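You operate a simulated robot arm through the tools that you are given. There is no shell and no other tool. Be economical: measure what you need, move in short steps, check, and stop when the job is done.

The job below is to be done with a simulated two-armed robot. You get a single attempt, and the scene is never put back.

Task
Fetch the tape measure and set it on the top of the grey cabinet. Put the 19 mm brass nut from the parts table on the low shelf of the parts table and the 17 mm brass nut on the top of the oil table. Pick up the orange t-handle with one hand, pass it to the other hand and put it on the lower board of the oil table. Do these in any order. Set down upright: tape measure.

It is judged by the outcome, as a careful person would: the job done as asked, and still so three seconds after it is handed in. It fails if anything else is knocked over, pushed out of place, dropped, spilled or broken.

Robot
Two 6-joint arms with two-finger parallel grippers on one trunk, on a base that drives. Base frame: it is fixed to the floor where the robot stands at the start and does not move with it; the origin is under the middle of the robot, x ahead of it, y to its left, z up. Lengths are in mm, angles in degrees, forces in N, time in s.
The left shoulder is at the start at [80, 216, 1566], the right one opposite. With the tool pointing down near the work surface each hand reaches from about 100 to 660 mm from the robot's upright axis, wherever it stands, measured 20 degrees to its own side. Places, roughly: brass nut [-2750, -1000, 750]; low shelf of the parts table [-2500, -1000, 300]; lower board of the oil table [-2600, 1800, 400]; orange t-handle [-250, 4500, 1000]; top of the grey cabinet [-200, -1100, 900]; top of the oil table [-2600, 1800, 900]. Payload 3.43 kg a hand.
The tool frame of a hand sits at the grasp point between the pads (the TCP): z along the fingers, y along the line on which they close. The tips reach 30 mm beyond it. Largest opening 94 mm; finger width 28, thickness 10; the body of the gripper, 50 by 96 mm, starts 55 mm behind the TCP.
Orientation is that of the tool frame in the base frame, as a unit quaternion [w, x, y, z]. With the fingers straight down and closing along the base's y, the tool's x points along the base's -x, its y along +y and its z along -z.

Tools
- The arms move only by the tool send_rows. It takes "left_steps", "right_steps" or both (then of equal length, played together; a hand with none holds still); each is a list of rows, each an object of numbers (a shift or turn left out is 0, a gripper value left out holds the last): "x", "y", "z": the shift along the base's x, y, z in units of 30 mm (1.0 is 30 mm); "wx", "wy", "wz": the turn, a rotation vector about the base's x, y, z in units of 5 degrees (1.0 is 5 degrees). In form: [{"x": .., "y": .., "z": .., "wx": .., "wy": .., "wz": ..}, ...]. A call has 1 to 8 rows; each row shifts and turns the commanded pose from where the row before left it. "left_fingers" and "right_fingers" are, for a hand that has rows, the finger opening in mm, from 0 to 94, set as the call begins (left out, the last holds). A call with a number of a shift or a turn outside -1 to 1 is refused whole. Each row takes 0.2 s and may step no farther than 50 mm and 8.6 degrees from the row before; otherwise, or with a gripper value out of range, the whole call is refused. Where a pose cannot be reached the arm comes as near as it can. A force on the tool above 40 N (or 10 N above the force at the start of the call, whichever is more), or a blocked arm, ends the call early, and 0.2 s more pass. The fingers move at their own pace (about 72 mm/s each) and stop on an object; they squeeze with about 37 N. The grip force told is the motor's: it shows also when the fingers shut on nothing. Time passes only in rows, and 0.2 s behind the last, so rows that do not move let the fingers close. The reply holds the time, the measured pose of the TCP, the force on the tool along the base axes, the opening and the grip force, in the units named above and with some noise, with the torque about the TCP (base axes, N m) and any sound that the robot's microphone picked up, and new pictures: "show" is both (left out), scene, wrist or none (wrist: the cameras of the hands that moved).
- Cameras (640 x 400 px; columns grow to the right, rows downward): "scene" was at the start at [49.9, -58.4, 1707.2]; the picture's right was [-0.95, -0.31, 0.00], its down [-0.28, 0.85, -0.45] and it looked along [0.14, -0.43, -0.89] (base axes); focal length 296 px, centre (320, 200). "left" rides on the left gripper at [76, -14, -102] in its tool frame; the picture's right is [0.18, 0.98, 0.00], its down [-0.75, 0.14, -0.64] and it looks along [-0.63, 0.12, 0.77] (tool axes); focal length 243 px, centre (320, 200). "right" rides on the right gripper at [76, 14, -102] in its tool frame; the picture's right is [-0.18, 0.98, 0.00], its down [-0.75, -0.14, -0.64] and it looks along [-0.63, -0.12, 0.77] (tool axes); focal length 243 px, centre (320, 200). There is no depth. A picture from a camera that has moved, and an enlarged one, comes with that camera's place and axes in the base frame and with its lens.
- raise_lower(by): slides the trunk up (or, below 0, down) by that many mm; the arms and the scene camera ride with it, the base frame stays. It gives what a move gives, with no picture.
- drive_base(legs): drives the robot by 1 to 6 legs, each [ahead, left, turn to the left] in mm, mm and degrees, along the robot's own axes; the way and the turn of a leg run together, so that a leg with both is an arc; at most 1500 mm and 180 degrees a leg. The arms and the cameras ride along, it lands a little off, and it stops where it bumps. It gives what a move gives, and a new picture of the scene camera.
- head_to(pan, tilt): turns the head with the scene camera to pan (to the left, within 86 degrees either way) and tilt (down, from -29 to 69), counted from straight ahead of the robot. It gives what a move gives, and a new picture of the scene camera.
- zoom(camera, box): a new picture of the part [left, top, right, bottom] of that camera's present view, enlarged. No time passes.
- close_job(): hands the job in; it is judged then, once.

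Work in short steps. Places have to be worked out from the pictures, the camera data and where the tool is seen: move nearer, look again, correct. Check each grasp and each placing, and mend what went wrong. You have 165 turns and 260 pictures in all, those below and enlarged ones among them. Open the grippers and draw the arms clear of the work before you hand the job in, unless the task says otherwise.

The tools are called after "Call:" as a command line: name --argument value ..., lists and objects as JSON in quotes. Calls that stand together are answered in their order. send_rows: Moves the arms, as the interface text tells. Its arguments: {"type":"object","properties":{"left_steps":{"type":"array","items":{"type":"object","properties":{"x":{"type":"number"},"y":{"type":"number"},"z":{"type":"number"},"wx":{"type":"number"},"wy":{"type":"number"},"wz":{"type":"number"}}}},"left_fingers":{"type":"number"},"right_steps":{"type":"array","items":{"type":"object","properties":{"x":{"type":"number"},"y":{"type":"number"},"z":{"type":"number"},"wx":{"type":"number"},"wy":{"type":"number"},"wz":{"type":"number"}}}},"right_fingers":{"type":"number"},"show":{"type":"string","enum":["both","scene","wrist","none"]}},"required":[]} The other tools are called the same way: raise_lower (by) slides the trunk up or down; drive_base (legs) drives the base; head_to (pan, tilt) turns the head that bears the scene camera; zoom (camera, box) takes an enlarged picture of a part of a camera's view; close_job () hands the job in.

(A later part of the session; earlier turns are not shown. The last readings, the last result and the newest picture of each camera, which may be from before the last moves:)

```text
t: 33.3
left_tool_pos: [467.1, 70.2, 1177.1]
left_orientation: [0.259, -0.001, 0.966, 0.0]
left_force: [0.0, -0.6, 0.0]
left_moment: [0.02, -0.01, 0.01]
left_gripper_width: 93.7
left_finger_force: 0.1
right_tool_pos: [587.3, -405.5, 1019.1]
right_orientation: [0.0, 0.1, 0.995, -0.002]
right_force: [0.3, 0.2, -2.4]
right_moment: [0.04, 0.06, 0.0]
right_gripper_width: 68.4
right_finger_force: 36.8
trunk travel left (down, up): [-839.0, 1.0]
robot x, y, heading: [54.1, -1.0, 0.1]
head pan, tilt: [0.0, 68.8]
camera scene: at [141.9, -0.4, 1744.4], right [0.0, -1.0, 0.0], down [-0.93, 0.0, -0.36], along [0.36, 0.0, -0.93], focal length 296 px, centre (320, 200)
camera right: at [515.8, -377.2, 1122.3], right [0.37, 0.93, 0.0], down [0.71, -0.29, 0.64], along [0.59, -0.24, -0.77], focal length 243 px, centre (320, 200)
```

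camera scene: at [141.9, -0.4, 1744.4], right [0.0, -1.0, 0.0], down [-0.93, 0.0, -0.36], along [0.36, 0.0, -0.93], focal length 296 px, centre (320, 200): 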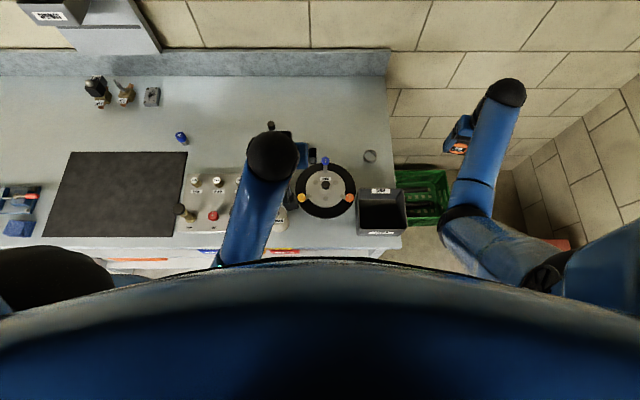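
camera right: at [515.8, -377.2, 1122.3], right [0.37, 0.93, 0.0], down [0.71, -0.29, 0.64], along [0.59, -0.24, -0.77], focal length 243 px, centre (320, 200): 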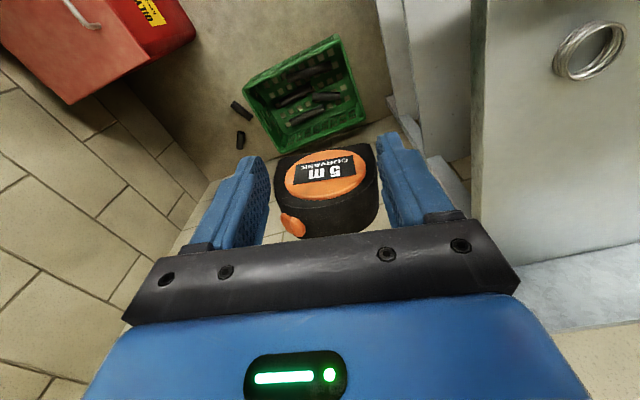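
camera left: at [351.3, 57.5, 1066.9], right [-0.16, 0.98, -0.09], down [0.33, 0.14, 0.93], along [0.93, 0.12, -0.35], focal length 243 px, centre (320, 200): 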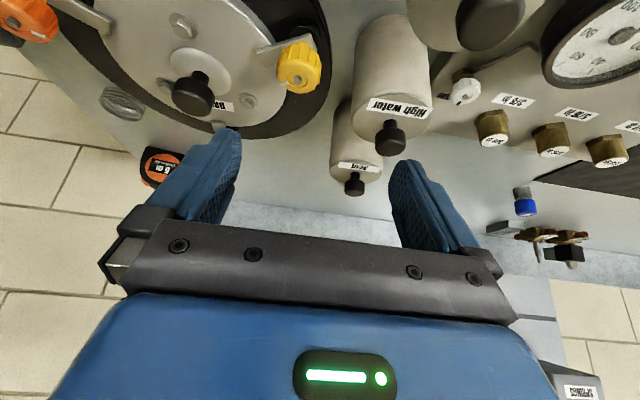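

Tape carried clear. I back up 260 mm and look toward the cabinet.

Call:
drive_base --legs '[[-260, 0, 0]]'

Call:
head_to --pan -86 --tilt 40

```text
t: 35.2
left_tool_pos: [212.1, 72.6, 1173.8]
left_orientation: [0.257, -0.004, 0.966, 0.001]
left_force: [0.0, 0.4, 0.0]
left_moment: [0.01, 0.0, 0.01]
left_gripper_width: 94.1
left_finger_force: 0.0
right_tool_pos: [336.1, -401.8, 1018.0]
right_orientation: [-0.002, 0.095, 0.995, -0.003]
right_force: [0.9, -0.3, -1.5]
right_moment: [0.01, 0.12, 0.04]
right_gripper_width: 68.2
right_finger_force: 37.6
trunk travel left (down, up): [-839.0, 1.0]
robot x, y, heading: [-201.2, 0.6, 0.6]
head pan, tilt: [0.0, 68.8]
camera scene: at [-109.7, 0.5, 1743.9], right [0.01, -1.0, 0.0], down [-0.93, -0.01, -0.36], along [0.36, 0.0, -0.93], focal length 296 px, centre (320, 200)
```

scene: 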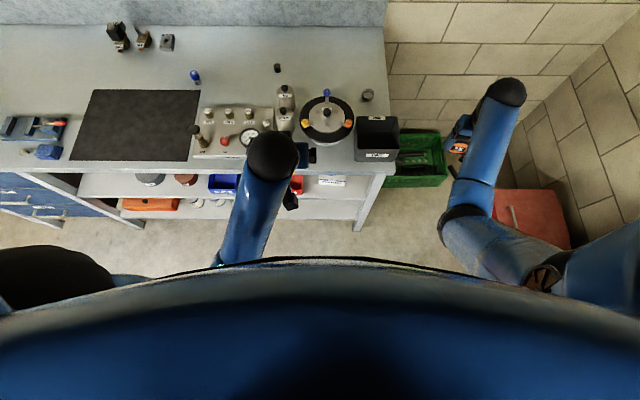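

```text
t: 36.8
left_tool_pos: [207.2, 73.1, 1176.4]
left_orientation: [0.259, -0.004, 0.966, 0.002]
left_force: [0.1, 1.4, 0.1]
left_moment: [-0.01, 0.0, 0.02]
left_gripper_width: 94.1
left_finger_force: 0.0
right_tool_pos: [332.7, -402.2, 1019.2]
right_orientation: [0.0, 0.094, 0.996, -0.002]
right_force: [0.2, 0.6, -3.3]
right_moment: [-0.01, 0.11, 0.01]
right_gripper_width: 68.0
right_finger_force: 37.0
trunk travel left (down, up): [-839.0, 1.0]
robot x, y, heading: [-201.9, -2.3, 0.8]
head pan, tilt: [-85.9, 40.0]
camera scene: at [-165.6, -84.8, 1780.5], right [-1.0, -0.08, 0.0], down [-0.05, 0.64, -0.77], along [0.06, -0.76, -0.64], focal length 296 px, centre (320, 200)
```

scene: 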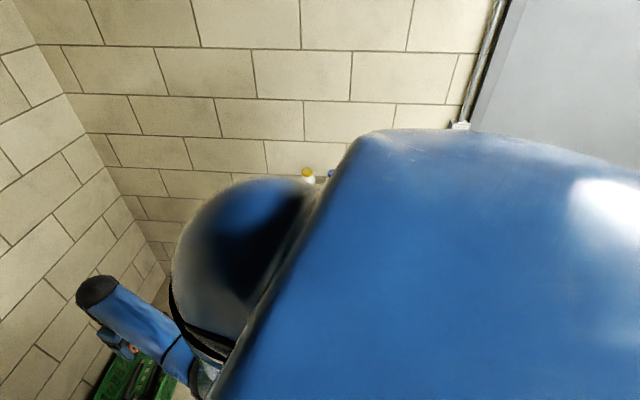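

The view's blocked by the shoulder, so I turn the robot 90° right with the head forward.

Call:
drive_base --legs '[[0, 0, -90]]'

Call:
head_to --pan 0 --tilt 40

```text
t: 41.0
left_tool_pos: [-128.2, -412.3, 1176.3]
left_orientation: [0.184, 0.68, 0.686, -0.182]
left_force: [-0.1, -0.1, -0.4]
left_moment: [0.01, 0.0, -0.03]
left_gripper_width: 94.0
left_finger_force: 0.2
right_tool_pos: [-602.5, -536.8, 1018.2]
right_orientation: [-0.001, 0.771, 0.637, -0.001]
right_force: [0.5, 0.4, -2.1]
right_moment: [0.08, -0.03, 0.01]
right_gripper_width: 68.2
right_finger_force: 36.9
trunk travel left (down, up): [-839.0, 1.0]
robot x, y, heading: [-201.3, -3.7, -89.4]
head pan, tilt: [-85.9, 40.0]
camera scene: at [-287.0, -37.6, 1780.5], right [-0.08, 1.0, 0.0], down [0.64, 0.05, -0.77], along [-0.76, -0.06, -0.64], focal length 296 px, centre (320, 200)
```

scene: 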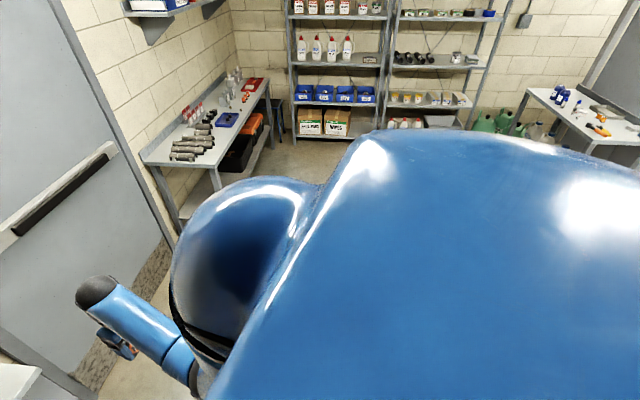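

```text
t: 42.6
left_tool_pos: [-129.0, -412.5, 1176.8]
left_orientation: [0.184, 0.68, 0.686, -0.182]
left_force: [-0.4, -0.3, -0.2]
left_moment: [0.02, -0.02, -0.01]
left_gripper_width: 94.1
left_finger_force: 0.0
right_tool_pos: [-602.7, -537.8, 1018.5]
right_orientation: [-0.001, 0.771, 0.637, -0.001]
right_force: [0.5, 1.1, -2.5]
right_moment: [0.07, -0.01, -0.04]
right_gripper_width: 68.1
right_finger_force: 36.7
trunk travel left (down, up): [-839.0, 1.0]
robot x, y, heading: [-202.9, -2.3, -89.5]
head pan, tilt: [0.0, 40.0]
camera scene: at [-202.0, -115.7, 1780.5], right [-1.0, -0.01, 0.0], down [-0.01, 0.64, -0.77], along [0.01, -0.77, -0.64], focal length 296 px, centre (320, 200)
```

scene: 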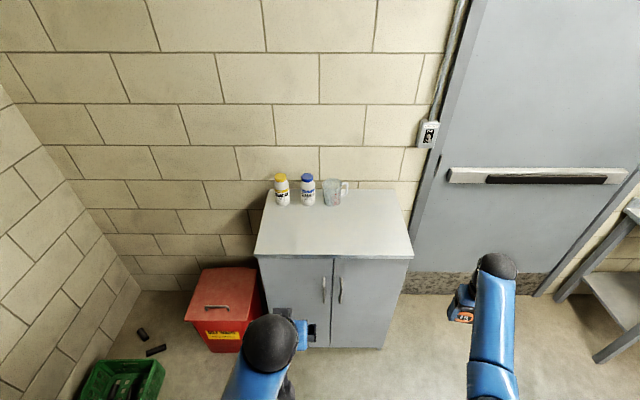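

The cabinet top is clear in front: roughly x −545…55, y −845…−1230, z≈900. I drive 380 mm toward it; the hands stay above its level.

Call:
drive_base --legs '[[380, 0, 0]]'

Call:
send_rows --right_steps '[{"x": 1}, {"x": 1}, {"x": 1}, {"x": 1}, {"x": 1}, {"x": 0.5}, {}]' --show "both"

```text
t: 45.0
left_tool_pos: [-126.4, -790.8, 1177.5]
left_orientation: [0.185, 0.681, 0.685, -0.183]
left_force: [0.4, -0.7, 0.2]
left_moment: [0.0, 0.01, 0.02]
left_gripper_width: 94.2
left_finger_force: 0.1
right_tool_pos: [-599.4, -913.8, 1019.6]
right_orientation: [-0.001, 0.773, 0.635, -0.002]
right_force: [0.8, -0.4, -2.7]
right_moment: [0.03, -0.02, 0.03]
right_gripper_width: 67.7
right_finger_force: 36.1
trunk travel left (down, up): [-839.0, 1.0]
robot x, y, heading: [-197.1, -378.9, -89.7]
head pan, tilt: [0.0, 40.0]
camera scene: at [-199.0, -491.9, 1780.9], right [-1.0, -0.01, 0.0], down [0.0, 0.64, -0.77], along [0.01, -0.77, -0.64], focal length 296 px, centre (320, 200)
```

scene: 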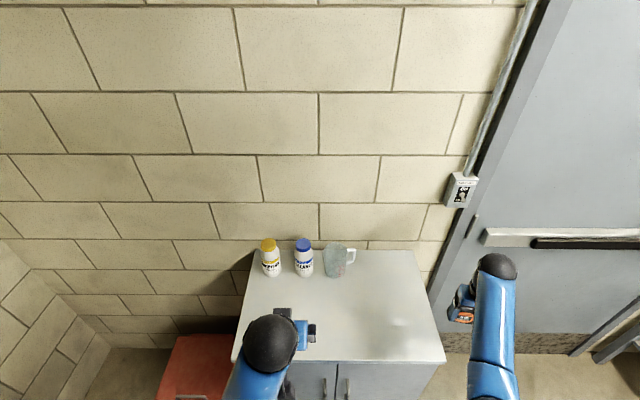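

```text
t: 46.6
left_tool_pos: [-127.0, -792.6, 1176.5]
left_orientation: [0.183, 0.68, 0.686, -0.182]
left_force: [0.5, -0.2, 0.0]
left_moment: [-0.02, 0.01, -0.01]
left_gripper_width: 94.2
left_finger_force: 0.1
right_tool_pos: [-434.4, -917.0, 1017.8]
right_orientation: [-0.001, 0.772, 0.635, -0.001]
right_force: [0.2, -0.4, -2.7]
right_moment: [0.08, 0.0, -0.03]
right_gripper_width: 68.0
right_finger_force: 36.7
trunk travel left (down, up): [-839.0, 1.0]
robot x, y, heading: [-197.4, -383.7, -89.6]
head pan, tilt: [0.0, 40.0]
camera scene: at [-199.3, -496.9, 1780.4], right [-1.0, -0.01, 0.0], down [0.0, 0.64, -0.77], along [0.01, -0.77, -0.64], focal length 296 px, centre (320, 200)
camera right: at [-405.5, -845.7, 1121.9], right [0.93, -0.37, 0.0], down [-0.28, -0.71, 0.64], along [-0.24, -0.6, -0.77], focal length 243 px, centre (320, 200)
```

scene: 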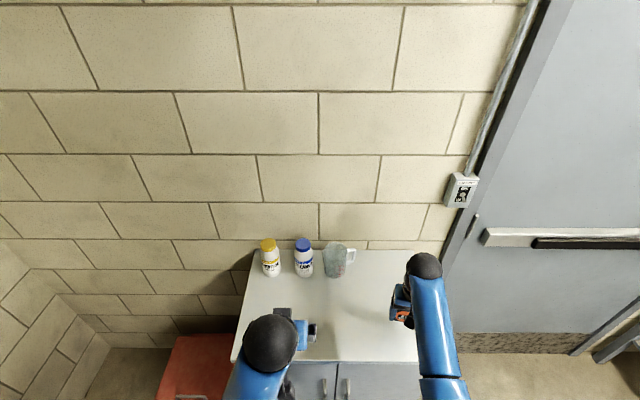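
right: 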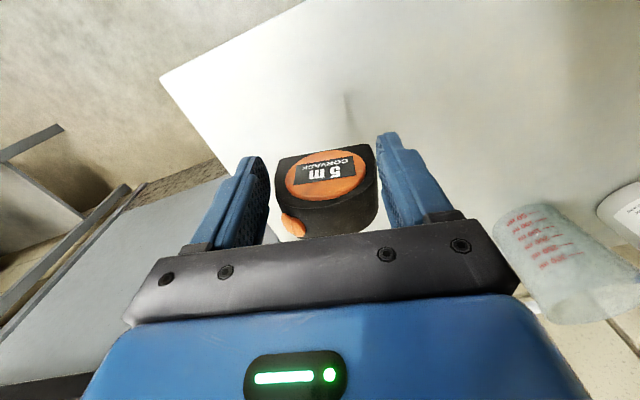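

Cabinet top is z≈904 by triangulation. I move a little further in and descend to ~10 mm above it.

Call:
send_rows --right_steps '[{"x": 0.7, "y": -0.8}, {"z": -0.8}, {"z": -0.8}, {"z": -0.8}, {}]' --show "wrist"

```text
t: 47.6
left_tool_pos: [-125.3, -789.1, 1177.2]
left_orientation: [0.184, 0.681, 0.684, -0.184]
left_force: [0.1, -0.9, 0.3]
left_moment: [0.0, -0.01, 0.0]
left_gripper_width: 93.9
left_finger_force: 0.0
right_tool_pos: [-415.2, -942.7, 963.8]
right_orientation: [0.005, 0.773, 0.634, -0.007]
right_force: [-0.4, 3.1, 7.0]
right_moment: [0.13, 0.13, -0.01]
right_gripper_width: 68.2
right_finger_force: 37.1
trunk travel left (down, up): [-839.0, 1.0]
robot x, y, heading: [-200.7, -386.6, -89.6]
head pan, tilt: [0.0, 40.0]
stopped in row 4 (right hand): the force on the tool passed its limit at 48 N (the readings are from after the stop); the commanded pose is now the measured one
camera right: at [-385.1, -869.5, 1065.8], right [0.93, -0.37, 0.0], down [-0.28, -0.7, 0.65], along [-0.24, -0.61, -0.76], focal length 243 px, centre (320, 200)
```

right: 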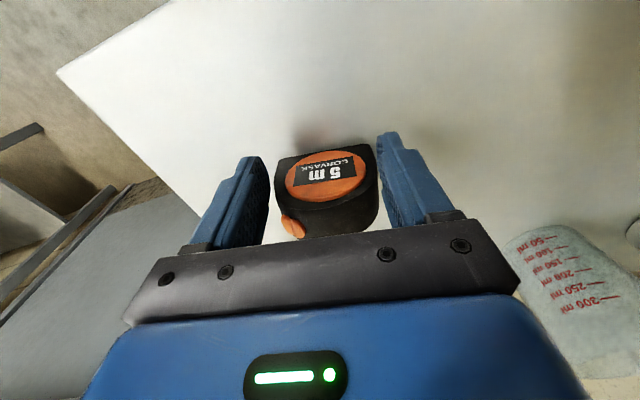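

Contact at TCP z≈964, so the top is ≈931 and the tape rests on it. I release and rise.

Call:
send_rows --right_steps '[{"z": 0.05}, {}, {}, {}]' --right_fingers 94 --show "none"

Call:
send_rows --right_steps '[{"z": 1}, {"z": 1}, {"z": 0.8}, {}]' --show "both"

```text
t: 48.6
left_tool_pos: [-126.5, -794.5, 1176.2]
left_orientation: [0.183, 0.682, 0.684, -0.182]
left_force: [0.9, 0.6, 0.5]
left_moment: [0.0, 0.0, 0.02]
left_gripper_width: 94.0
left_finger_force: 0.2
right_tool_pos: [-416.5, -945.8, 962.1]
right_orientation: [0.003, 0.772, 0.635, -0.006]
right_force: [-0.3, 0.1, -0.2]
right_moment: [0.03, 0.05, 0.0]
right_gripper_width: 93.9
right_finger_force: 0.0
trunk travel left (down, up): [-839.0, 1.0]
robot x, y, heading: [-201.8, -383.4, -89.9]
head pan, tilt: [0.0, 40.0]
```

```text
t: 49.6
left_tool_pos: [-126.6, -791.6, 1176.4]
left_orientation: [0.183, 0.681, 0.685, -0.183]
left_force: [-0.5, -0.1, -0.1]
left_moment: [0.04, -0.01, -0.02]
left_gripper_width: 94.2
left_finger_force: 0.0
right_tool_pos: [-417.0, -945.8, 1049.8]
right_orientation: [0.003, 0.772, 0.636, -0.005]
right_force: [-0.2, -0.3, 0.2]
right_moment: [-0.01, -0.01, 0.01]
right_gripper_width: 94.2
right_finger_force: 0.0
trunk travel left (down, up): [-839.0, 1.0]
robot x, y, heading: [-199.0, -380.9, -89.7]
head pan, tilt: [0.0, 40.0]
camera scene: at [-198.7, -495.7, 1780.5], right [-1.0, -0.01, 0.0], down [0.0, 0.64, -0.77], along [0.01, -0.77, -0.64], focal length 296 px, centre (320, 200)
camera right: at [-386.9, -873.6, 1152.4], right [0.93, -0.37, 0.0], down [-0.28, -0.7, 0.65], along [-0.24, -0.61, -0.76], focal length 243 px, centre (320, 200)
```

scene: 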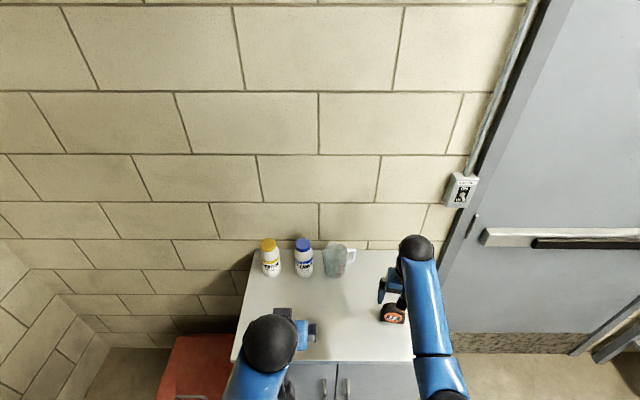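
right: 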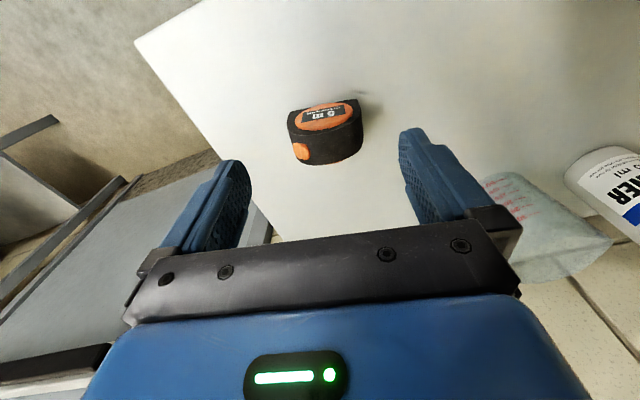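

Tape stands upright on the cabinet. I back away and drive sideways toward the parts table.

Call:
drive_base --legs '[[-380, 0, 0], [0, -1450, 0], [0, -600, 0]]'

Call:
head_to --pan -15 --tilt 45

```text
t: 61.8
left_tool_pos: [-2198.8, -373.0, 1176.7]
left_orientation: [0.179, 0.696, 0.67, -0.187]
left_force: [-0.2, -0.2, 0.3]
left_moment: [0.01, 0.04, -0.01]
left_gripper_width: 94.1
left_finger_force: 0.1
right_tool_pos: [-2495.5, -514.2, 1050.6]
right_orientation: [0.002, 0.787, 0.618, -0.006]
right_force: [0.1, 0.0, 0.1]
right_moment: [0.0, 0.05, 0.0]
right_gripper_width: 93.9
right_finger_force: 0.1
trunk travel left (down, up): [-839.0, 1.0]
robot x, y, heading: [-2254.5, 37.7, -91.9]
head pan, tilt: [0.0, 40.0]
camera scene: at [-2257.2, -73.7, 1780.5], right [-1.0, 0.04, 0.0], down [0.02, 0.64, -0.77], along [-0.03, -0.77, -0.64], focal length 296 px, centre (320, 200)
```

scene: 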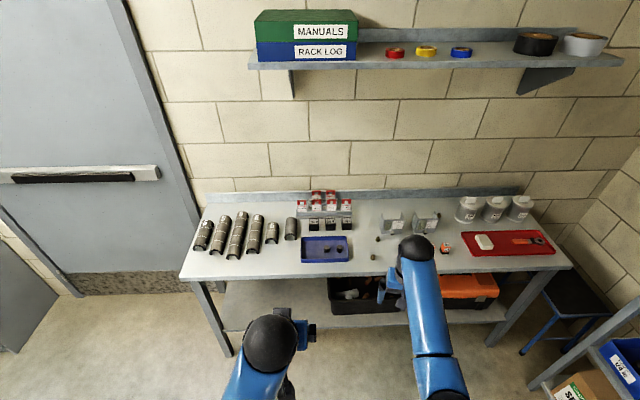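

```text
t: 62.6
left_tool_pos: [-2200.2, -373.0, 1176.0]
left_orientation: [0.179, 0.696, 0.67, -0.186]
left_force: [0.1, -0.5, 0.5]
left_moment: [-0.03, -0.01, 0.01]
left_gripper_width: 94.0
left_finger_force: 0.0
right_tool_pos: [-2497.0, -513.2, 1049.1]
right_orientation: [0.003, 0.787, 0.617, -0.005]
right_force: [0.8, 0.1, 0.7]
right_moment: [0.01, 0.04, 0.01]
right_gripper_width: 93.9
right_finger_force: 0.2
trunk travel left (down, up): [-839.0, 1.0]
robot x, y, heading: [-2256.7, 43.4, -92.3]
head pan, tilt: [-15.0, 45.0]
camera scene: at [-2280.3, -66.4, 1773.3], right [-0.96, 0.29, 0.0], down [0.21, 0.68, -0.71], along [-0.21, -0.68, -0.71], focal length 296 px, centre (320, 200)
```

scene: 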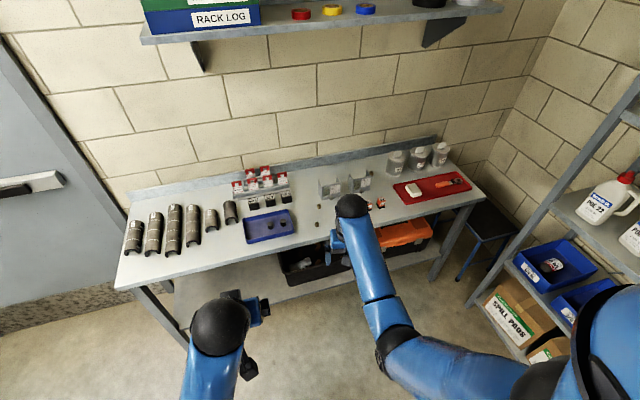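

The parts table is in view. Zooming on its small parts.

Call:
zoom --camera "scene" --box '[230, 150, 390, 250]'

Call:
zoom --camera "right" --box '[0, 0, 640, 400]'

```text
4.00 times, centred on (310, 200) of scene
camera zoom: at [-2280.3, -66.4, 1773.3], right [-0.96, 0.29, 0.0], down [0.21, 0.68, -0.71], along [-0.21, -0.68, -0.71], focal length 1182 px, centre (360, 200)
```

zoom: 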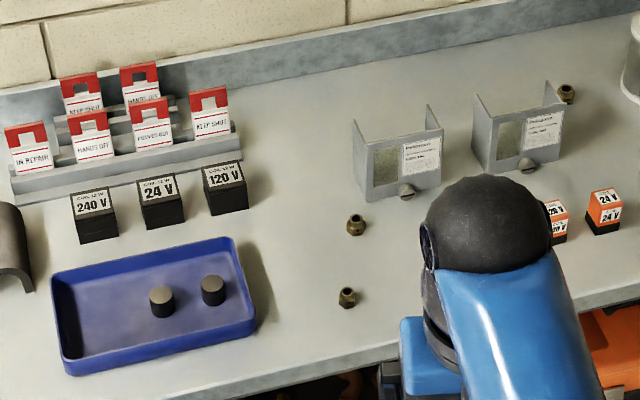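

```text
1.00 times, centred on (320, 200) of right (not enlarged: the box is as wide or as high as the picture)
camera zoom: at [-2464.2, -442.6, 1152.0], right [0.91, -0.41, 0.0], down [-0.31, -0.69, 0.65], along [-0.27, -0.59, -0.76], focal length 243 px, centre (320, 200)
```

zoom: 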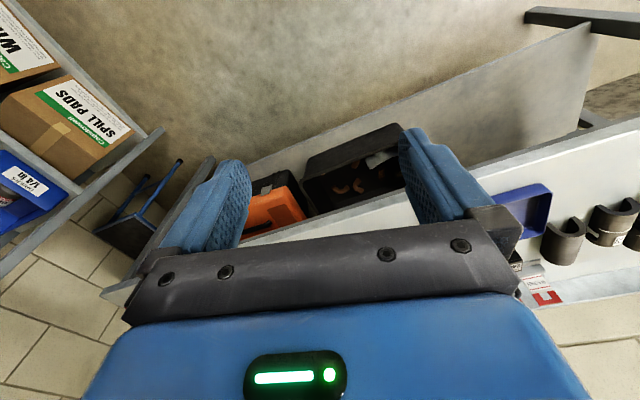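

Three brass nuts are visible. Zoom closer to compare sizes/markings.

Call:
zoom --camera "scene" --box '[305, 198, 337, 218]'

Call:
zoom --camera "scene" --box '[356, 163, 388, 183]'

Call:
zoom --camera "scene" --box '[305, 214, 337, 234]'

```text
16.00 times, centred on (321, 208) of scene
camera zoom: at [-2280.3, -66.4, 1773.3], right [-0.96, 0.29, 0.0], down [0.21, 0.68, -0.71], along [-0.21, -0.68, -0.71], focal length 4729 px, centre (304, 72)
```

zoom: 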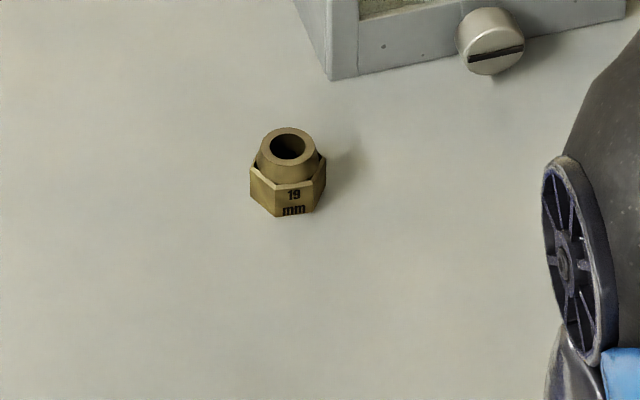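

```text
16.00 times, centred on (372, 173) of scene
camera zoom: at [-2280.3, -66.4, 1773.3], right [-0.96, 0.29, 0.0], down [0.21, 0.68, -0.71], along [-0.21, -0.68, -0.71], focal length 4729 px, centre (-512, 632)
```

zoom: 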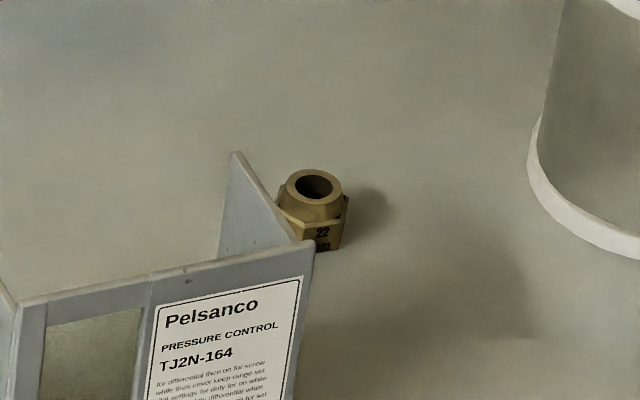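

```text
16.00 times, centred on (321, 224) of scene
camera zoom: at [-2280.3, -66.4, 1773.3], right [-0.96, 0.29, 0.0], down [0.21, 0.68, -0.71], along [-0.21, -0.68, -0.71], focal length 4729 px, centre (304, -184)
```

zoom: 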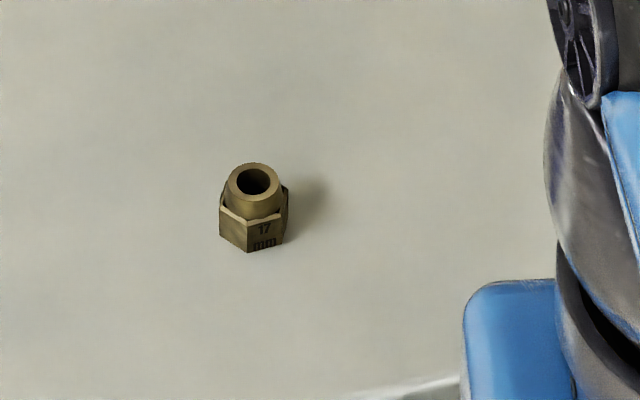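

A = 19 mm at about (−2564,−998), B = 17 mm at about (−2520,−892); the far one is 22 mm. I square up and drive so the right hand works over them.

Call:
drive_base --legs '[[0, 0, 2.2], [440, -100, 0]]'

Call:
send_rows --right_steps '[{"z": 0}]' --show "wrist"

```text
t: 65.7
left_tool_pos: [-2280.2, -807.6, 1175.6]
left_orientation: [0.184, 0.682, 0.684, -0.182]
left_force: [-0.7, -0.1, 0.7]
left_moment: [-0.05, 0.0, 0.0]
left_gripper_width: 93.9
left_finger_force: 0.1
right_tool_pos: [-2570.2, -961.9, 1051.1]
right_orientation: [0.003, 0.773, 0.634, -0.006]
right_force: [0.3, 0.4, 0.3]
right_moment: [-0.02, -0.01, -0.01]
right_gripper_width: 93.9
right_finger_force: 0.0
trunk travel left (down, up): [-839.0, 1.0]
robot x, y, heading: [-2349.5, -398.5, -90.0]
head pan, tilt: [-15.0, 45.0]
camera scene: at [-2372.0, -503.6, 1773.5], right [-0.97, 0.26, 0.0], down [0.18, 0.68, -0.71], along [-0.18, -0.69, -0.71], focal length 296 px, centre (320, 200)
```

scene: 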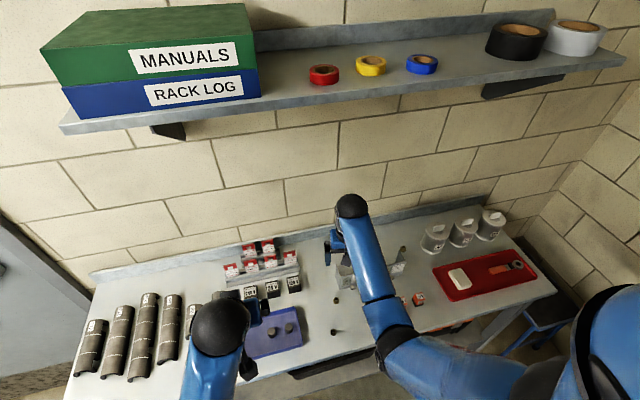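

```text
t: 66.1
left_tool_pos: [-2280.2, -810.5, 1175.0]
left_orientation: [0.183, 0.683, 0.683, -0.184]
left_force: [0.5, -1.1, 0.2]
left_moment: [-0.05, -0.01, -0.01]
left_gripper_width: 93.7
left_finger_force: 0.1
right_tool_pos: [-2571.7, -964.8, 1047.8]
right_orientation: [0.003, 0.773, 0.635, -0.006]
right_force: [1.2, -0.2, -0.2]
right_moment: [0.01, 0.02, 0.0]
right_gripper_width: 94.0
right_finger_force: 0.1
trunk travel left (down, up): [-839.0, 1.0]
robot x, y, heading: [-2349.6, -400.6, -89.8]
head pan, tilt: [-15.0, 45.0]
camera right: at [-2541.2, -891.4, 1151.6], right [0.93, -0.37, 0.0], down [-0.28, -0.7, 0.65], along [-0.24, -0.6, -0.76], focal length 243 px, centre (320, 200)
```

right: 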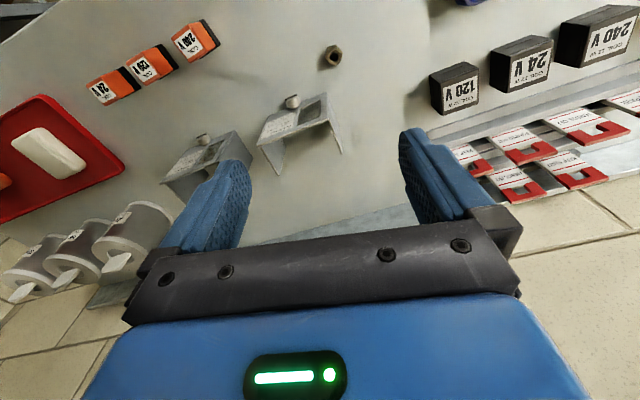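

The wrist ray puts the 19 mm nut near (−2550,−960…−985). I lower the trunk 150 mm, turn the hand to match the hex flats (+30°), and look again.

Call:
raise_lower --by -150

Call:
send_rows --right_steps '[{"wz": 1}, {"wz": 1}, {"wz": 1}, {"wz": 1}, {"wz": 1}, {"wz": 1}, {"wz": 0.5, "x": 0.4}, {}]' --right_fingers 60 --show "wrist"

```text
t: 67.8
left_tool_pos: [-2280.4, -810.2, 1026.4]
left_orientation: [0.183, 0.682, 0.684, -0.183]
left_force: [0.1, -0.1, 0.3]
left_moment: [-0.02, 0.03, 0.04]
left_gripper_width: 94.0
left_finger_force: 0.0
right_tool_pos: [-2571.3, -962.8, 899.4]
right_orientation: [0.003, 0.773, 0.634, -0.006]
right_force: [1.1, -0.3, 0.2]
right_moment: [-0.02, -0.01, 0.02]
right_gripper_width: 93.9
right_finger_force: 0.0
trunk travel left (down, up): [-689.0, 151.0]
robot x, y, heading: [-2351.1, -399.8, -89.8]
head pan, tilt: [-15.0, 45.0]
```

```text
t: 69.7
left_tool_pos: [-2280.2, -809.0, 1026.5]
left_orientation: [0.183, 0.682, 0.684, -0.183]
left_force: [-0.5, 0.2, 0.0]
left_moment: [0.01, 0.01, 0.01]
left_gripper_width: 94.0
left_finger_force: 0.2
right_tool_pos: [-2560.4, -962.8, 899.1]
right_orientation: [0.005, 0.565, 0.825, -0.005]
right_force: [-0.3, -0.2, 0.5]
right_moment: [0.01, -0.02, -0.01]
right_gripper_width: 60.0
right_finger_force: 0.1
trunk travel left (down, up): [-689.0, 151.0]
robot x, y, heading: [-2351.4, -399.0, -89.9]
head pan, tilt: [-15.0, 45.0]
camera right: at [-2573.0, -886.4, 1002.0], right [0.98, 0.18, 0.0], down [0.14, -0.75, 0.65], along [0.12, -0.64, -0.76], focal length 243 px, centre (320, 200)
```

right: 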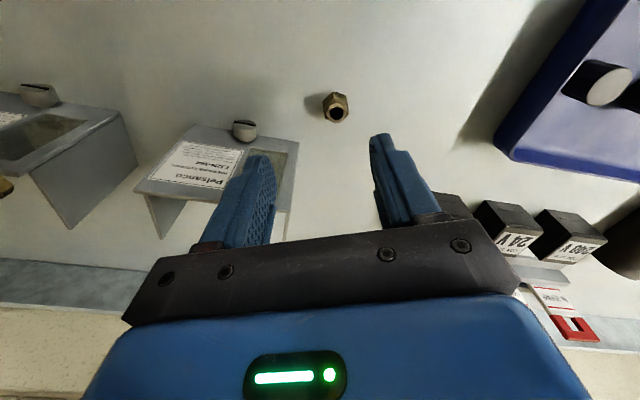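

Nut at about x −2543, y −960. Shift over and descend 55 mm for another fix.

Call:
send_rows --right_steps '[{"x": 0.57}, {"z": -0.9}, {"z": -0.9}, {}]' --show "wrist"

```text
t: 70.2
left_tool_pos: [-2280.8, -807.0, 1026.6]
left_orientation: [0.184, 0.682, 0.683, -0.184]
left_force: [-0.3, -0.5, -0.7]
left_moment: [-0.02, -0.03, 0.0]
left_gripper_width: 94.1
left_finger_force: 0.1
right_tool_pos: [-2541.1, -966.6, 890.7]
right_orientation: [0.009, 0.566, 0.824, -0.015]
right_force: [0.8, 2.6, 10.7]
right_moment: [-0.33, 0.42, -0.12]
right_gripper_width: 59.0
right_finger_force: 0.1
trunk travel left (down, up): [-689.0, 151.0]
robot x, y, heading: [-2351.4, -399.6, -90.0]
head pan, tilt: [-15.0, 45.0]
stopped in row 2 (right hand): the force on the tool passed its limit at 64 N (the readings are from after the stop); the commanded pose is now the measured one
camera right: at [-2554.8, -886.9, 992.1], right [0.98, 0.18, -0.01], down [0.14, -0.73, 0.67], along [0.11, -0.66, -0.74], focal length 243 px, centre (320, 200)
```

right: 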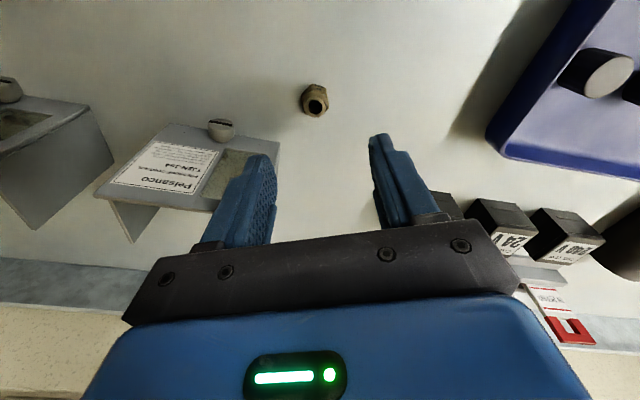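

I touched something at tip z≈860: the left finger is over the pressure-control box, whose corner is only ~30 mm from the nut. I rise at once and check the box.

Call:
send_rows --right_steps '[{"z": 1}, {"y": 1, "z": 0.5}, {"y": 1}, {}]' --show "both"

```text
t: 71.2
left_tool_pos: [-2282.0, -810.8, 1025.6]
left_orientation: [0.183, 0.683, 0.683, -0.183]
left_force: [0.0, 0.0, -0.5]
left_moment: [0.01, 0.0, -0.03]
left_gripper_width: 93.8
left_finger_force: 0.0
right_tool_pos: [-2543.6, -912.5, 921.3]
right_orientation: [0.009, 0.567, 0.824, -0.014]
right_force: [-0.1, -0.4, -0.2]
right_moment: [0.01, -0.02, -0.02]
right_gripper_width: 59.9
right_finger_force: 0.0
right hand out of reach, approached as far as the arm can: row 3
trunk travel left (down, up): [-689.0, 151.0]
robot x, y, heading: [-2356.7, -401.4, -90.0]
head pan, tilt: [-15.0, 45.0]
camera scene: at [-2372.9, -508.5, 1623.1], right [-0.97, 0.26, 0.0], down [0.18, 0.68, -0.71], along [-0.18, -0.68, -0.71], focal length 296 px, centre (320, 200)
camera right: at [-2555.7, -833.6, 1023.1], right [0.98, 0.18, -0.01], down [0.14, -0.73, 0.67], along [0.12, -0.66, -0.75], focal length 243 px, centre (320, 200)
```

scene: 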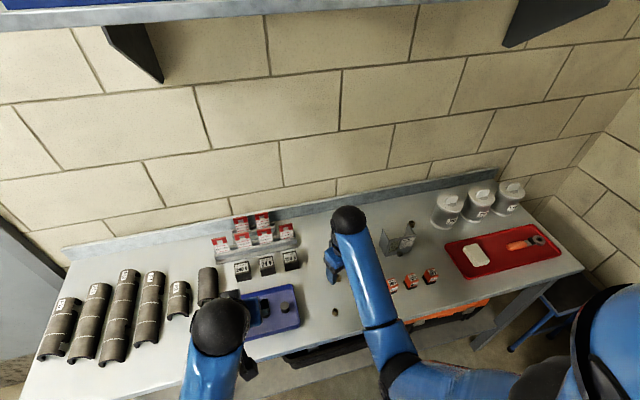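
right: 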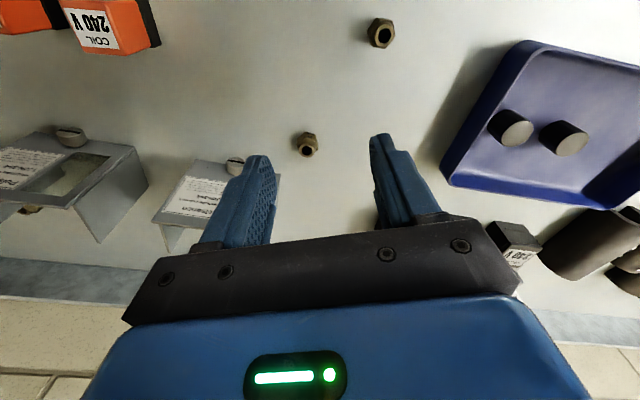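

Box is undisturbed. Combined wrist rays give the 19 mm nut at ≈(−2547,−951), table z≈800; the 17 mm at ≈(−2510,−853). I rotate the hand −62° so both fingers miss the box.

Call:
send_rows --right_steps '[{"wz": -1}, {"wz": -1}, {"wz": -1}, {"wz": -1}, {"wz": -1}, {"wz": -1}, {"wz": -1}, {"wz": -1}]' --show "none"

Call:
send_rows --right_steps '[{"wz": -1}, {"wz": -1}, {"wz": -1}, {"wz": -1}, {"wz": -0.5}, {}]' --right_fingers 44 --show "wrist"

```text
t: 73.0
left_tool_pos: [-2280.2, -810.7, 1026.3]
left_orientation: [0.184, 0.683, 0.683, -0.183]
left_force: [-0.4, -0.6, -0.5]
left_moment: [0.04, -0.01, 0.01]
left_gripper_width: 93.9
left_finger_force: 0.1
right_tool_pos: [-2542.4, -913.1, 918.9]
right_orientation: [0.004, 0.815, 0.58, -0.016]
right_force: [-0.1, 0.5, 0.5]
right_moment: [0.01, -0.02, 0.0]
right_gripper_width: 59.9
right_finger_force: 0.1
trunk travel left (down, up): [-689.0, 151.0]
robot x, y, heading: [-2352.1, -400.4, -90.2]
head pan, tilt: [-15.0, 45.0]
```

```text
t: 74.4
left_tool_pos: [-2280.2, -810.7, 1026.3]
left_orientation: [0.183, 0.683, 0.683, -0.183]
left_force: [-0.4, 1.1, 0.3]
left_moment: [-0.03, 0.01, -0.01]
left_gripper_width: 93.8
left_finger_force: 0.0
right_tool_pos: [-2542.1, -913.0, 918.2]
right_orientation: [0.003, 0.912, 0.41, -0.015]
right_force: [0.4, -0.1, 0.4]
right_moment: [0.0, 0.01, -0.02]
right_gripper_width: 44.0
right_finger_force: 0.1
right hand out of reach, approached as far as the arm can: row 3
trunk travel left (down, up): [-689.0, 151.0]
robot x, y, heading: [-2351.3, -399.0, -90.1]
head pan, tilt: [-15.0, 45.0]
camera right: at [-2477.0, -864.6, 1019.1], right [0.61, -0.79, 0.0], down [-0.59, -0.46, 0.67], along [-0.53, -0.41, -0.75], focal length 243 px, centre (320, 200)
```

right: 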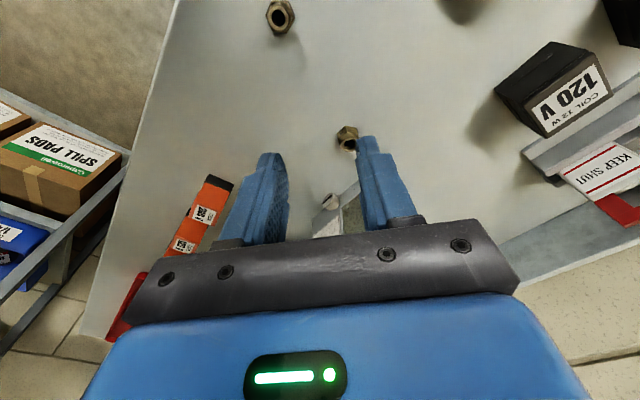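

The nut fixes again at (−2547,−950). I move above it and descend to z≈862 for a check.

Call:
send_rows --right_steps '[{"y": -1, "x": -0.17}, {"y": -0.25}, {"z": -0.9}, {"z": -0.9}, {}]' --show "wrist"

```text
t: 75.6
left_tool_pos: [-2281.7, -809.9, 1027.0]
left_orientation: [0.183, 0.682, 0.684, -0.183]
left_force: [-0.4, 0.6, 0.1]
left_moment: [0.01, -0.03, 0.0]
left_gripper_width: 94.0
left_finger_force: 0.0
right_tool_pos: [-2548.6, -951.1, 863.4]
right_orientation: [0.001, 0.912, 0.411, -0.014]
right_force: [-0.7, 0.3, 0.4]
right_moment: [0.01, 0.01, -0.03]
right_gripper_width: 43.8
right_finger_force: 0.1
trunk travel left (down, up): [-689.0, 151.0]
robot x, y, heading: [-2350.9, -398.5, -90.0]
head pan, tilt: [-15.0, 45.0]
camera right: at [-2483.9, -902.5, 964.8], right [0.61, -0.79, -0.01], down [-0.59, -0.46, 0.66], along [-0.53, -0.4, -0.75], focal length 243 px, centre (320, 200)
```

right: 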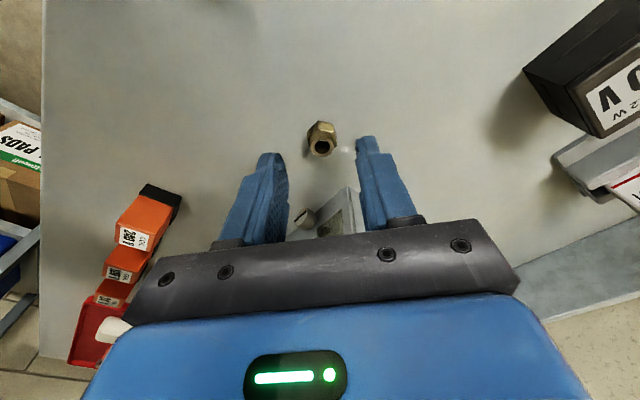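

Centred. Descend to ≈835 and close gently.

Call:
send_rows --right_steps '[{"z": -0.45}, {"z": -0.45}, {}]' --show "wrist"

```text
t: 76.4
left_tool_pos: [-2280.7, -810.6, 1025.5]
left_orientation: [0.183, 0.683, 0.683, -0.183]
left_force: [0.2, 0.9, -0.2]
left_moment: [0.01, 0.01, 0.02]
left_gripper_width: 94.0
left_finger_force: 0.0
right_tool_pos: [-2548.7, -951.3, 837.0]
right_orientation: [0.002, 0.912, 0.41, -0.015]
right_force: [-0.5, -1.1, -0.2]
right_moment: [0.0, 0.0, -0.01]
right_gripper_width: 44.0
right_finger_force: 0.0
trunk travel left (down, up): [-689.0, 151.0]
robot x, y, heading: [-2352.4, -400.7, -89.9]
head pan, tilt: [-15.0, 45.0]
camera right: at [-2483.5, -902.7, 938.3], right [0.61, -0.79, -0.01], down [-0.59, -0.46, 0.66], along [-0.53, -0.4, -0.75], focal length 243 px, centre (320, 200)
```

right: 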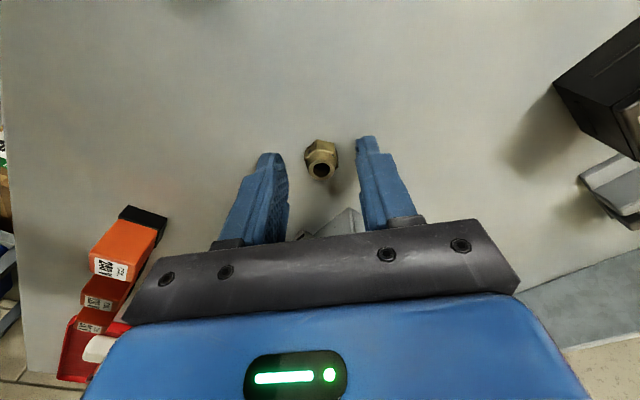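

Nut middle is about at tip height (807); lower 7 mm and close.

Call:
send_rows --right_steps '[{"z": -0.23}, {}]' --show "none"

Call:
send_rows --right_steps '[{}, {}, {}]' --right_fingers 8 --show "wrist"

```text
t: 77.0
left_tool_pos: [-2281.2, -809.6, 1025.2]
left_orientation: [0.183, 0.682, 0.683, -0.184]
left_force: [0.4, 0.3, -0.4]
left_moment: [0.0, 0.01, 0.01]
left_gripper_width: 94.0
left_finger_force: 0.1
right_tool_pos: [-2548.2, -950.6, 830.2]
right_orientation: [0.001, 0.912, 0.411, -0.014]
right_force: [0.0, -0.3, 0.3]
right_moment: [0.02, 0.02, 0.02]
right_gripper_width: 44.1
right_finger_force: 0.0
trunk travel left (down, up): [-689.0, 151.0]
robot x, y, heading: [-2352.6, -402.1, -89.9]
head pan, tilt: [-15.0, 45.0]
```

```text
t: 77.8
left_tool_pos: [-2280.9, -810.0, 1025.5]
left_orientation: [0.183, 0.682, 0.684, -0.183]
left_force: [-0.2, 0.2, -0.4]
left_moment: [0.02, 0.0, 0.01]
left_gripper_width: 93.8
left_finger_force: 0.0
right_tool_pos: [-2548.6, -950.0, 832.0]
right_orientation: [0.002, 0.912, 0.411, -0.015]
right_force: [-0.6, 0.0, 0.4]
right_moment: [0.0, -0.01, 0.02]
right_gripper_width: 17.6
right_finger_force: 37.1
trunk travel left (down, up): [-689.0, 151.0]
robot x, y, heading: [-2351.8, -400.3, -90.0]
head pan, tilt: [-15.0, 45.0]
camera right: at [-2483.6, -902.3, 932.2], right [0.61, -0.79, -0.01], down [-0.59, -0.46, 0.66], along [-0.53, -0.4, -0.75], focal length 243 px, centre (320, 200)
```

right: 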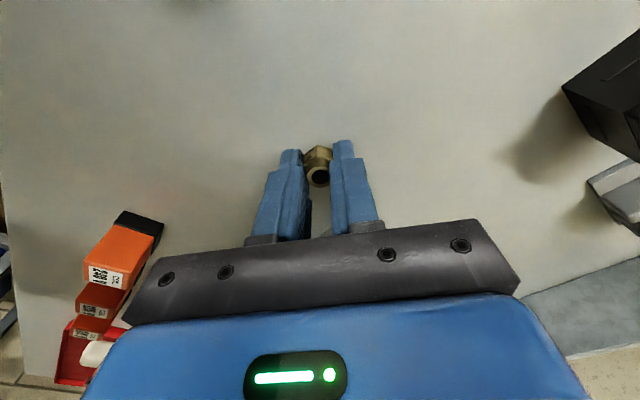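

Closed at 17.6 mm with force. Lift and check.

Call:
send_rows --right_steps '[{"z": 0.5}, {"z": 1}, {"z": 1}, {}]' --show "wrist"

Call:
zoom --camera "right" --box '[256, 110, 384, 190]'

```text
t: 78.8
left_tool_pos: [-2281.2, -809.8, 1024.7]
left_orientation: [0.183, 0.683, 0.683, -0.183]
left_force: [0.6, 0.4, -1.3]
left_moment: [0.02, -0.02, 0.03]
left_gripper_width: 94.1
left_finger_force: 0.0
right_tool_pos: [-2546.2, -947.7, 904.8]
right_orientation: [0.001, 0.912, 0.41, -0.015]
right_force: [-1.3, -0.1, -0.4]
right_moment: [-0.01, -0.02, 0.0]
right_gripper_width: 17.4
right_finger_force: 36.8
trunk travel left (down, up): [-689.0, 151.0]
robot x, y, heading: [-2355.6, -398.8, -90.1]
head pan, tilt: [-15.0, 45.0]
camera right: at [-2482.8, -900.0, 1006.3], right [0.61, -0.79, -0.01], down [-0.59, -0.46, 0.66], along [-0.53, -0.4, -0.75], focal length 243 px, centre (320, 200)
```

right: 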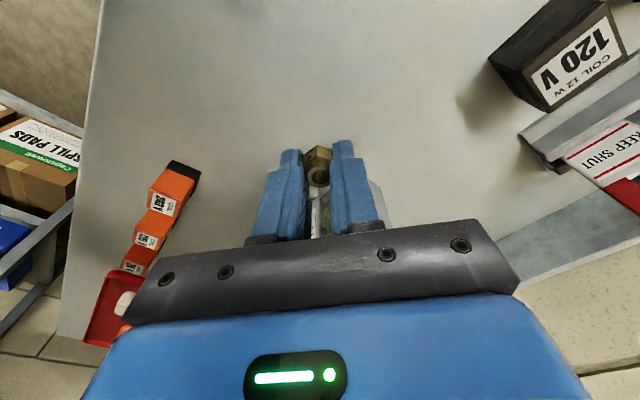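

```text
5.00 times, centred on (320, 150) of right
camera zoom: at [-2482.8, -900.0, 1006.3], right [0.61, -0.79, -0.01], down [-0.59, -0.46, 0.66], along [-0.53, -0.4, -0.75], focal length 1213 px, centre (320, 450)
```

zoom: 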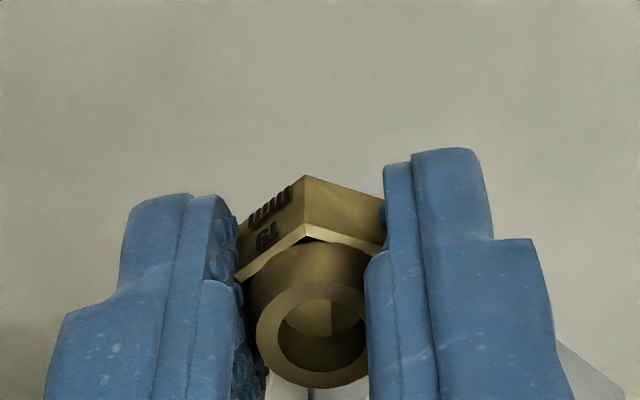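

The 19 mm nut is firmly held upright. To get it under the table top I need a forward-tilted hand, so I'll set it down near the table's front edge and regrip tilted. First rotate the hand square and move to a clear spot near (−2590,−850).

Call:
send_rows --right_steps '[{"wz": 1, "y": 1}, {"wz": 1, "y": 1}, {"wz": 1, "y": 1}, {"wz": 1, "x": -0.7}, {"wz": 1, "x": -0.7}, {"wz": 1}, {"wz": 1}, {"wz": 1}]' --show "none"

Call:
send_rows --right_steps '[{"wz": 1}, {"wz": 0.7}, {}]' --show "both"

```text
t: 80.6
left_tool_pos: [-2281.5, -810.4, 1025.6]
left_orientation: [0.183, 0.683, 0.683, -0.183]
left_force: [-0.5, 0.3, 0.3]
left_moment: [0.0, 0.02, -0.04]
left_gripper_width: 94.1
left_finger_force: 0.1
right_tool_pos: [-2589.8, -860.8, 906.0]
right_orientation: [0.006, 0.716, 0.698, -0.013]
right_force: [0.1, 0.6, -0.9]
right_moment: [0.05, 0.01, -0.01]
right_gripper_width: 17.9
right_finger_force: 37.4
trunk travel left (down, up): [-689.0, 151.0]
robot x, y, heading: [-2352.1, -401.1, -89.7]
head pan, tilt: [-15.0, 45.0]
```

```text
t: 81.4
left_tool_pos: [-2281.5, -810.0, 1025.9]
left_orientation: [0.184, 0.682, 0.683, -0.183]
left_force: [-0.6, 0.0, -0.3]
left_moment: [-0.02, 0.02, 0.02]
left_gripper_width: 93.9
left_finger_force: 0.1
right_tool_pos: [-2589.1, -860.7, 906.7]
right_orientation: [0.007, 0.662, 0.749, -0.013]
right_force: [-0.9, 0.4, -0.2]
right_moment: [-0.03, 0.0, 0.04]
right_gripper_width: 17.7
right_finger_force: 37.3
trunk travel left (down, up): [-689.0, 151.0]
robot x, y, heading: [-2355.7, -401.1, -89.6]
head pan, tilt: [-15.0, 45.0]
camera scene: at [-2372.9, -507.1, 1623.3], right [-0.97, 0.26, 0.0], down [0.18, 0.68, -0.71], along [-0.18, -0.68, -0.71], focal length 296 px, centre (320, 200)
camera right: at [-2583.1, -780.5, 1007.2], right [1.0, -0.06, -0.01], down [-0.04, -0.75, 0.66], along [-0.05, -0.66, -0.75], focal length 243 px, centre (320, 200)
```

scene: 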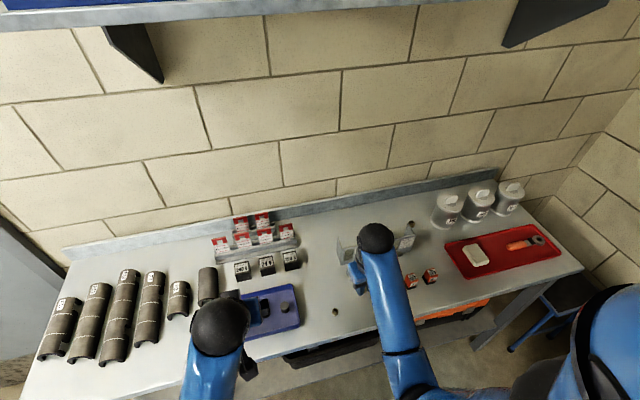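
right: 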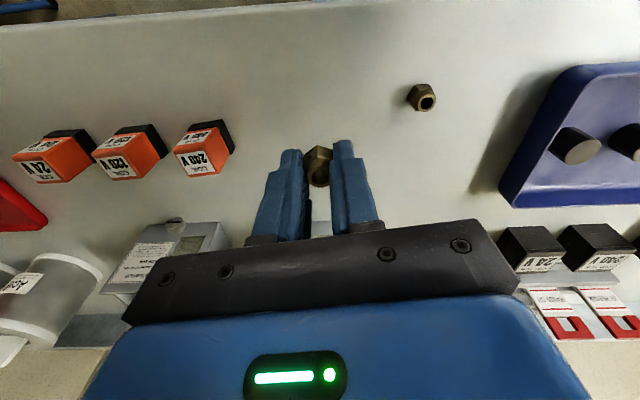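

Square and clear here. I correct the yaw, lower the nut to the table (TCP ≈833), and release.

Call:
send_rows --right_steps '[{"wz": -0.7}, {"wz": -0.7, "z": -0.8}, {"z": -0.8}, {"z": -0.6}, {"z": -0.2}, {}]' --show "none"

Call:
send_rows --right_steps '[{}, {}, {}]' --right_fingers 44 --show "wrist"

```text
t: 82.8
left_tool_pos: [-2280.9, -809.2, 1025.9]
left_orientation: [0.184, 0.682, 0.683, -0.184]
left_force: [0.7, -0.3, -0.1]
left_moment: [0.01, -0.01, 0.0]
left_gripper_width: 94.1
left_finger_force: 0.0
right_tool_pos: [-2588.1, -861.3, 834.2]
right_orientation: [0.006, 0.707, 0.707, -0.013]
right_force: [0.2, -0.2, -0.2]
right_moment: [-0.03, 0.0, 0.0]
right_gripper_width: 17.8
right_finger_force: 37.5
trunk travel left (down, up): [-689.0, 151.0]
robot x, y, heading: [-2352.4, -398.1, -90.2]
head pan, tilt: [-15.0, 45.0]
```

```text
t: 83.6
left_tool_pos: [-2281.1, -811.0, 1026.5]
left_orientation: [0.184, 0.682, 0.683, -0.183]
left_force: [0.1, -0.1, -0.6]
left_moment: [0.0, 0.02, 0.0]
left_gripper_width: 94.0
left_finger_force: 0.1
right_tool_pos: [-2588.6, -859.8, 833.5]
right_orientation: [0.006, 0.708, 0.706, -0.014]
right_force: [0.3, -0.6, 0.0]
right_moment: [-0.03, 0.02, 0.02]
right_gripper_width: 44.0
right_finger_force: 0.0
trunk travel left (down, up): [-689.0, 151.0]
robot x, y, heading: [-2352.6, -400.1, -89.8]
head pan, tilt: [-15.0, 45.0]
camera right: at [-2573.2, -782.3, 935.5], right [0.98, -0.18, -0.01], down [-0.13, -0.74, 0.66], along [-0.13, -0.65, -0.75], focal length 243 px, centre (320, 200)
```

right: 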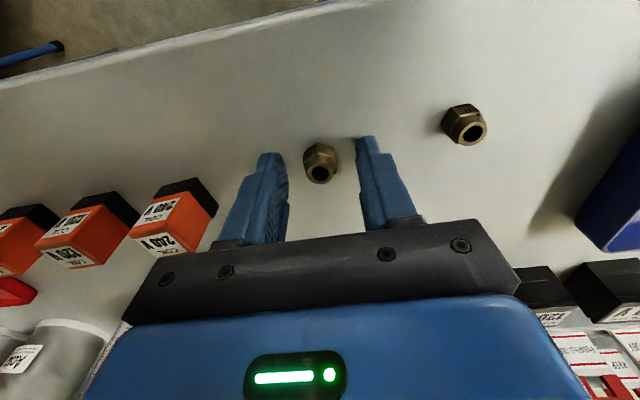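

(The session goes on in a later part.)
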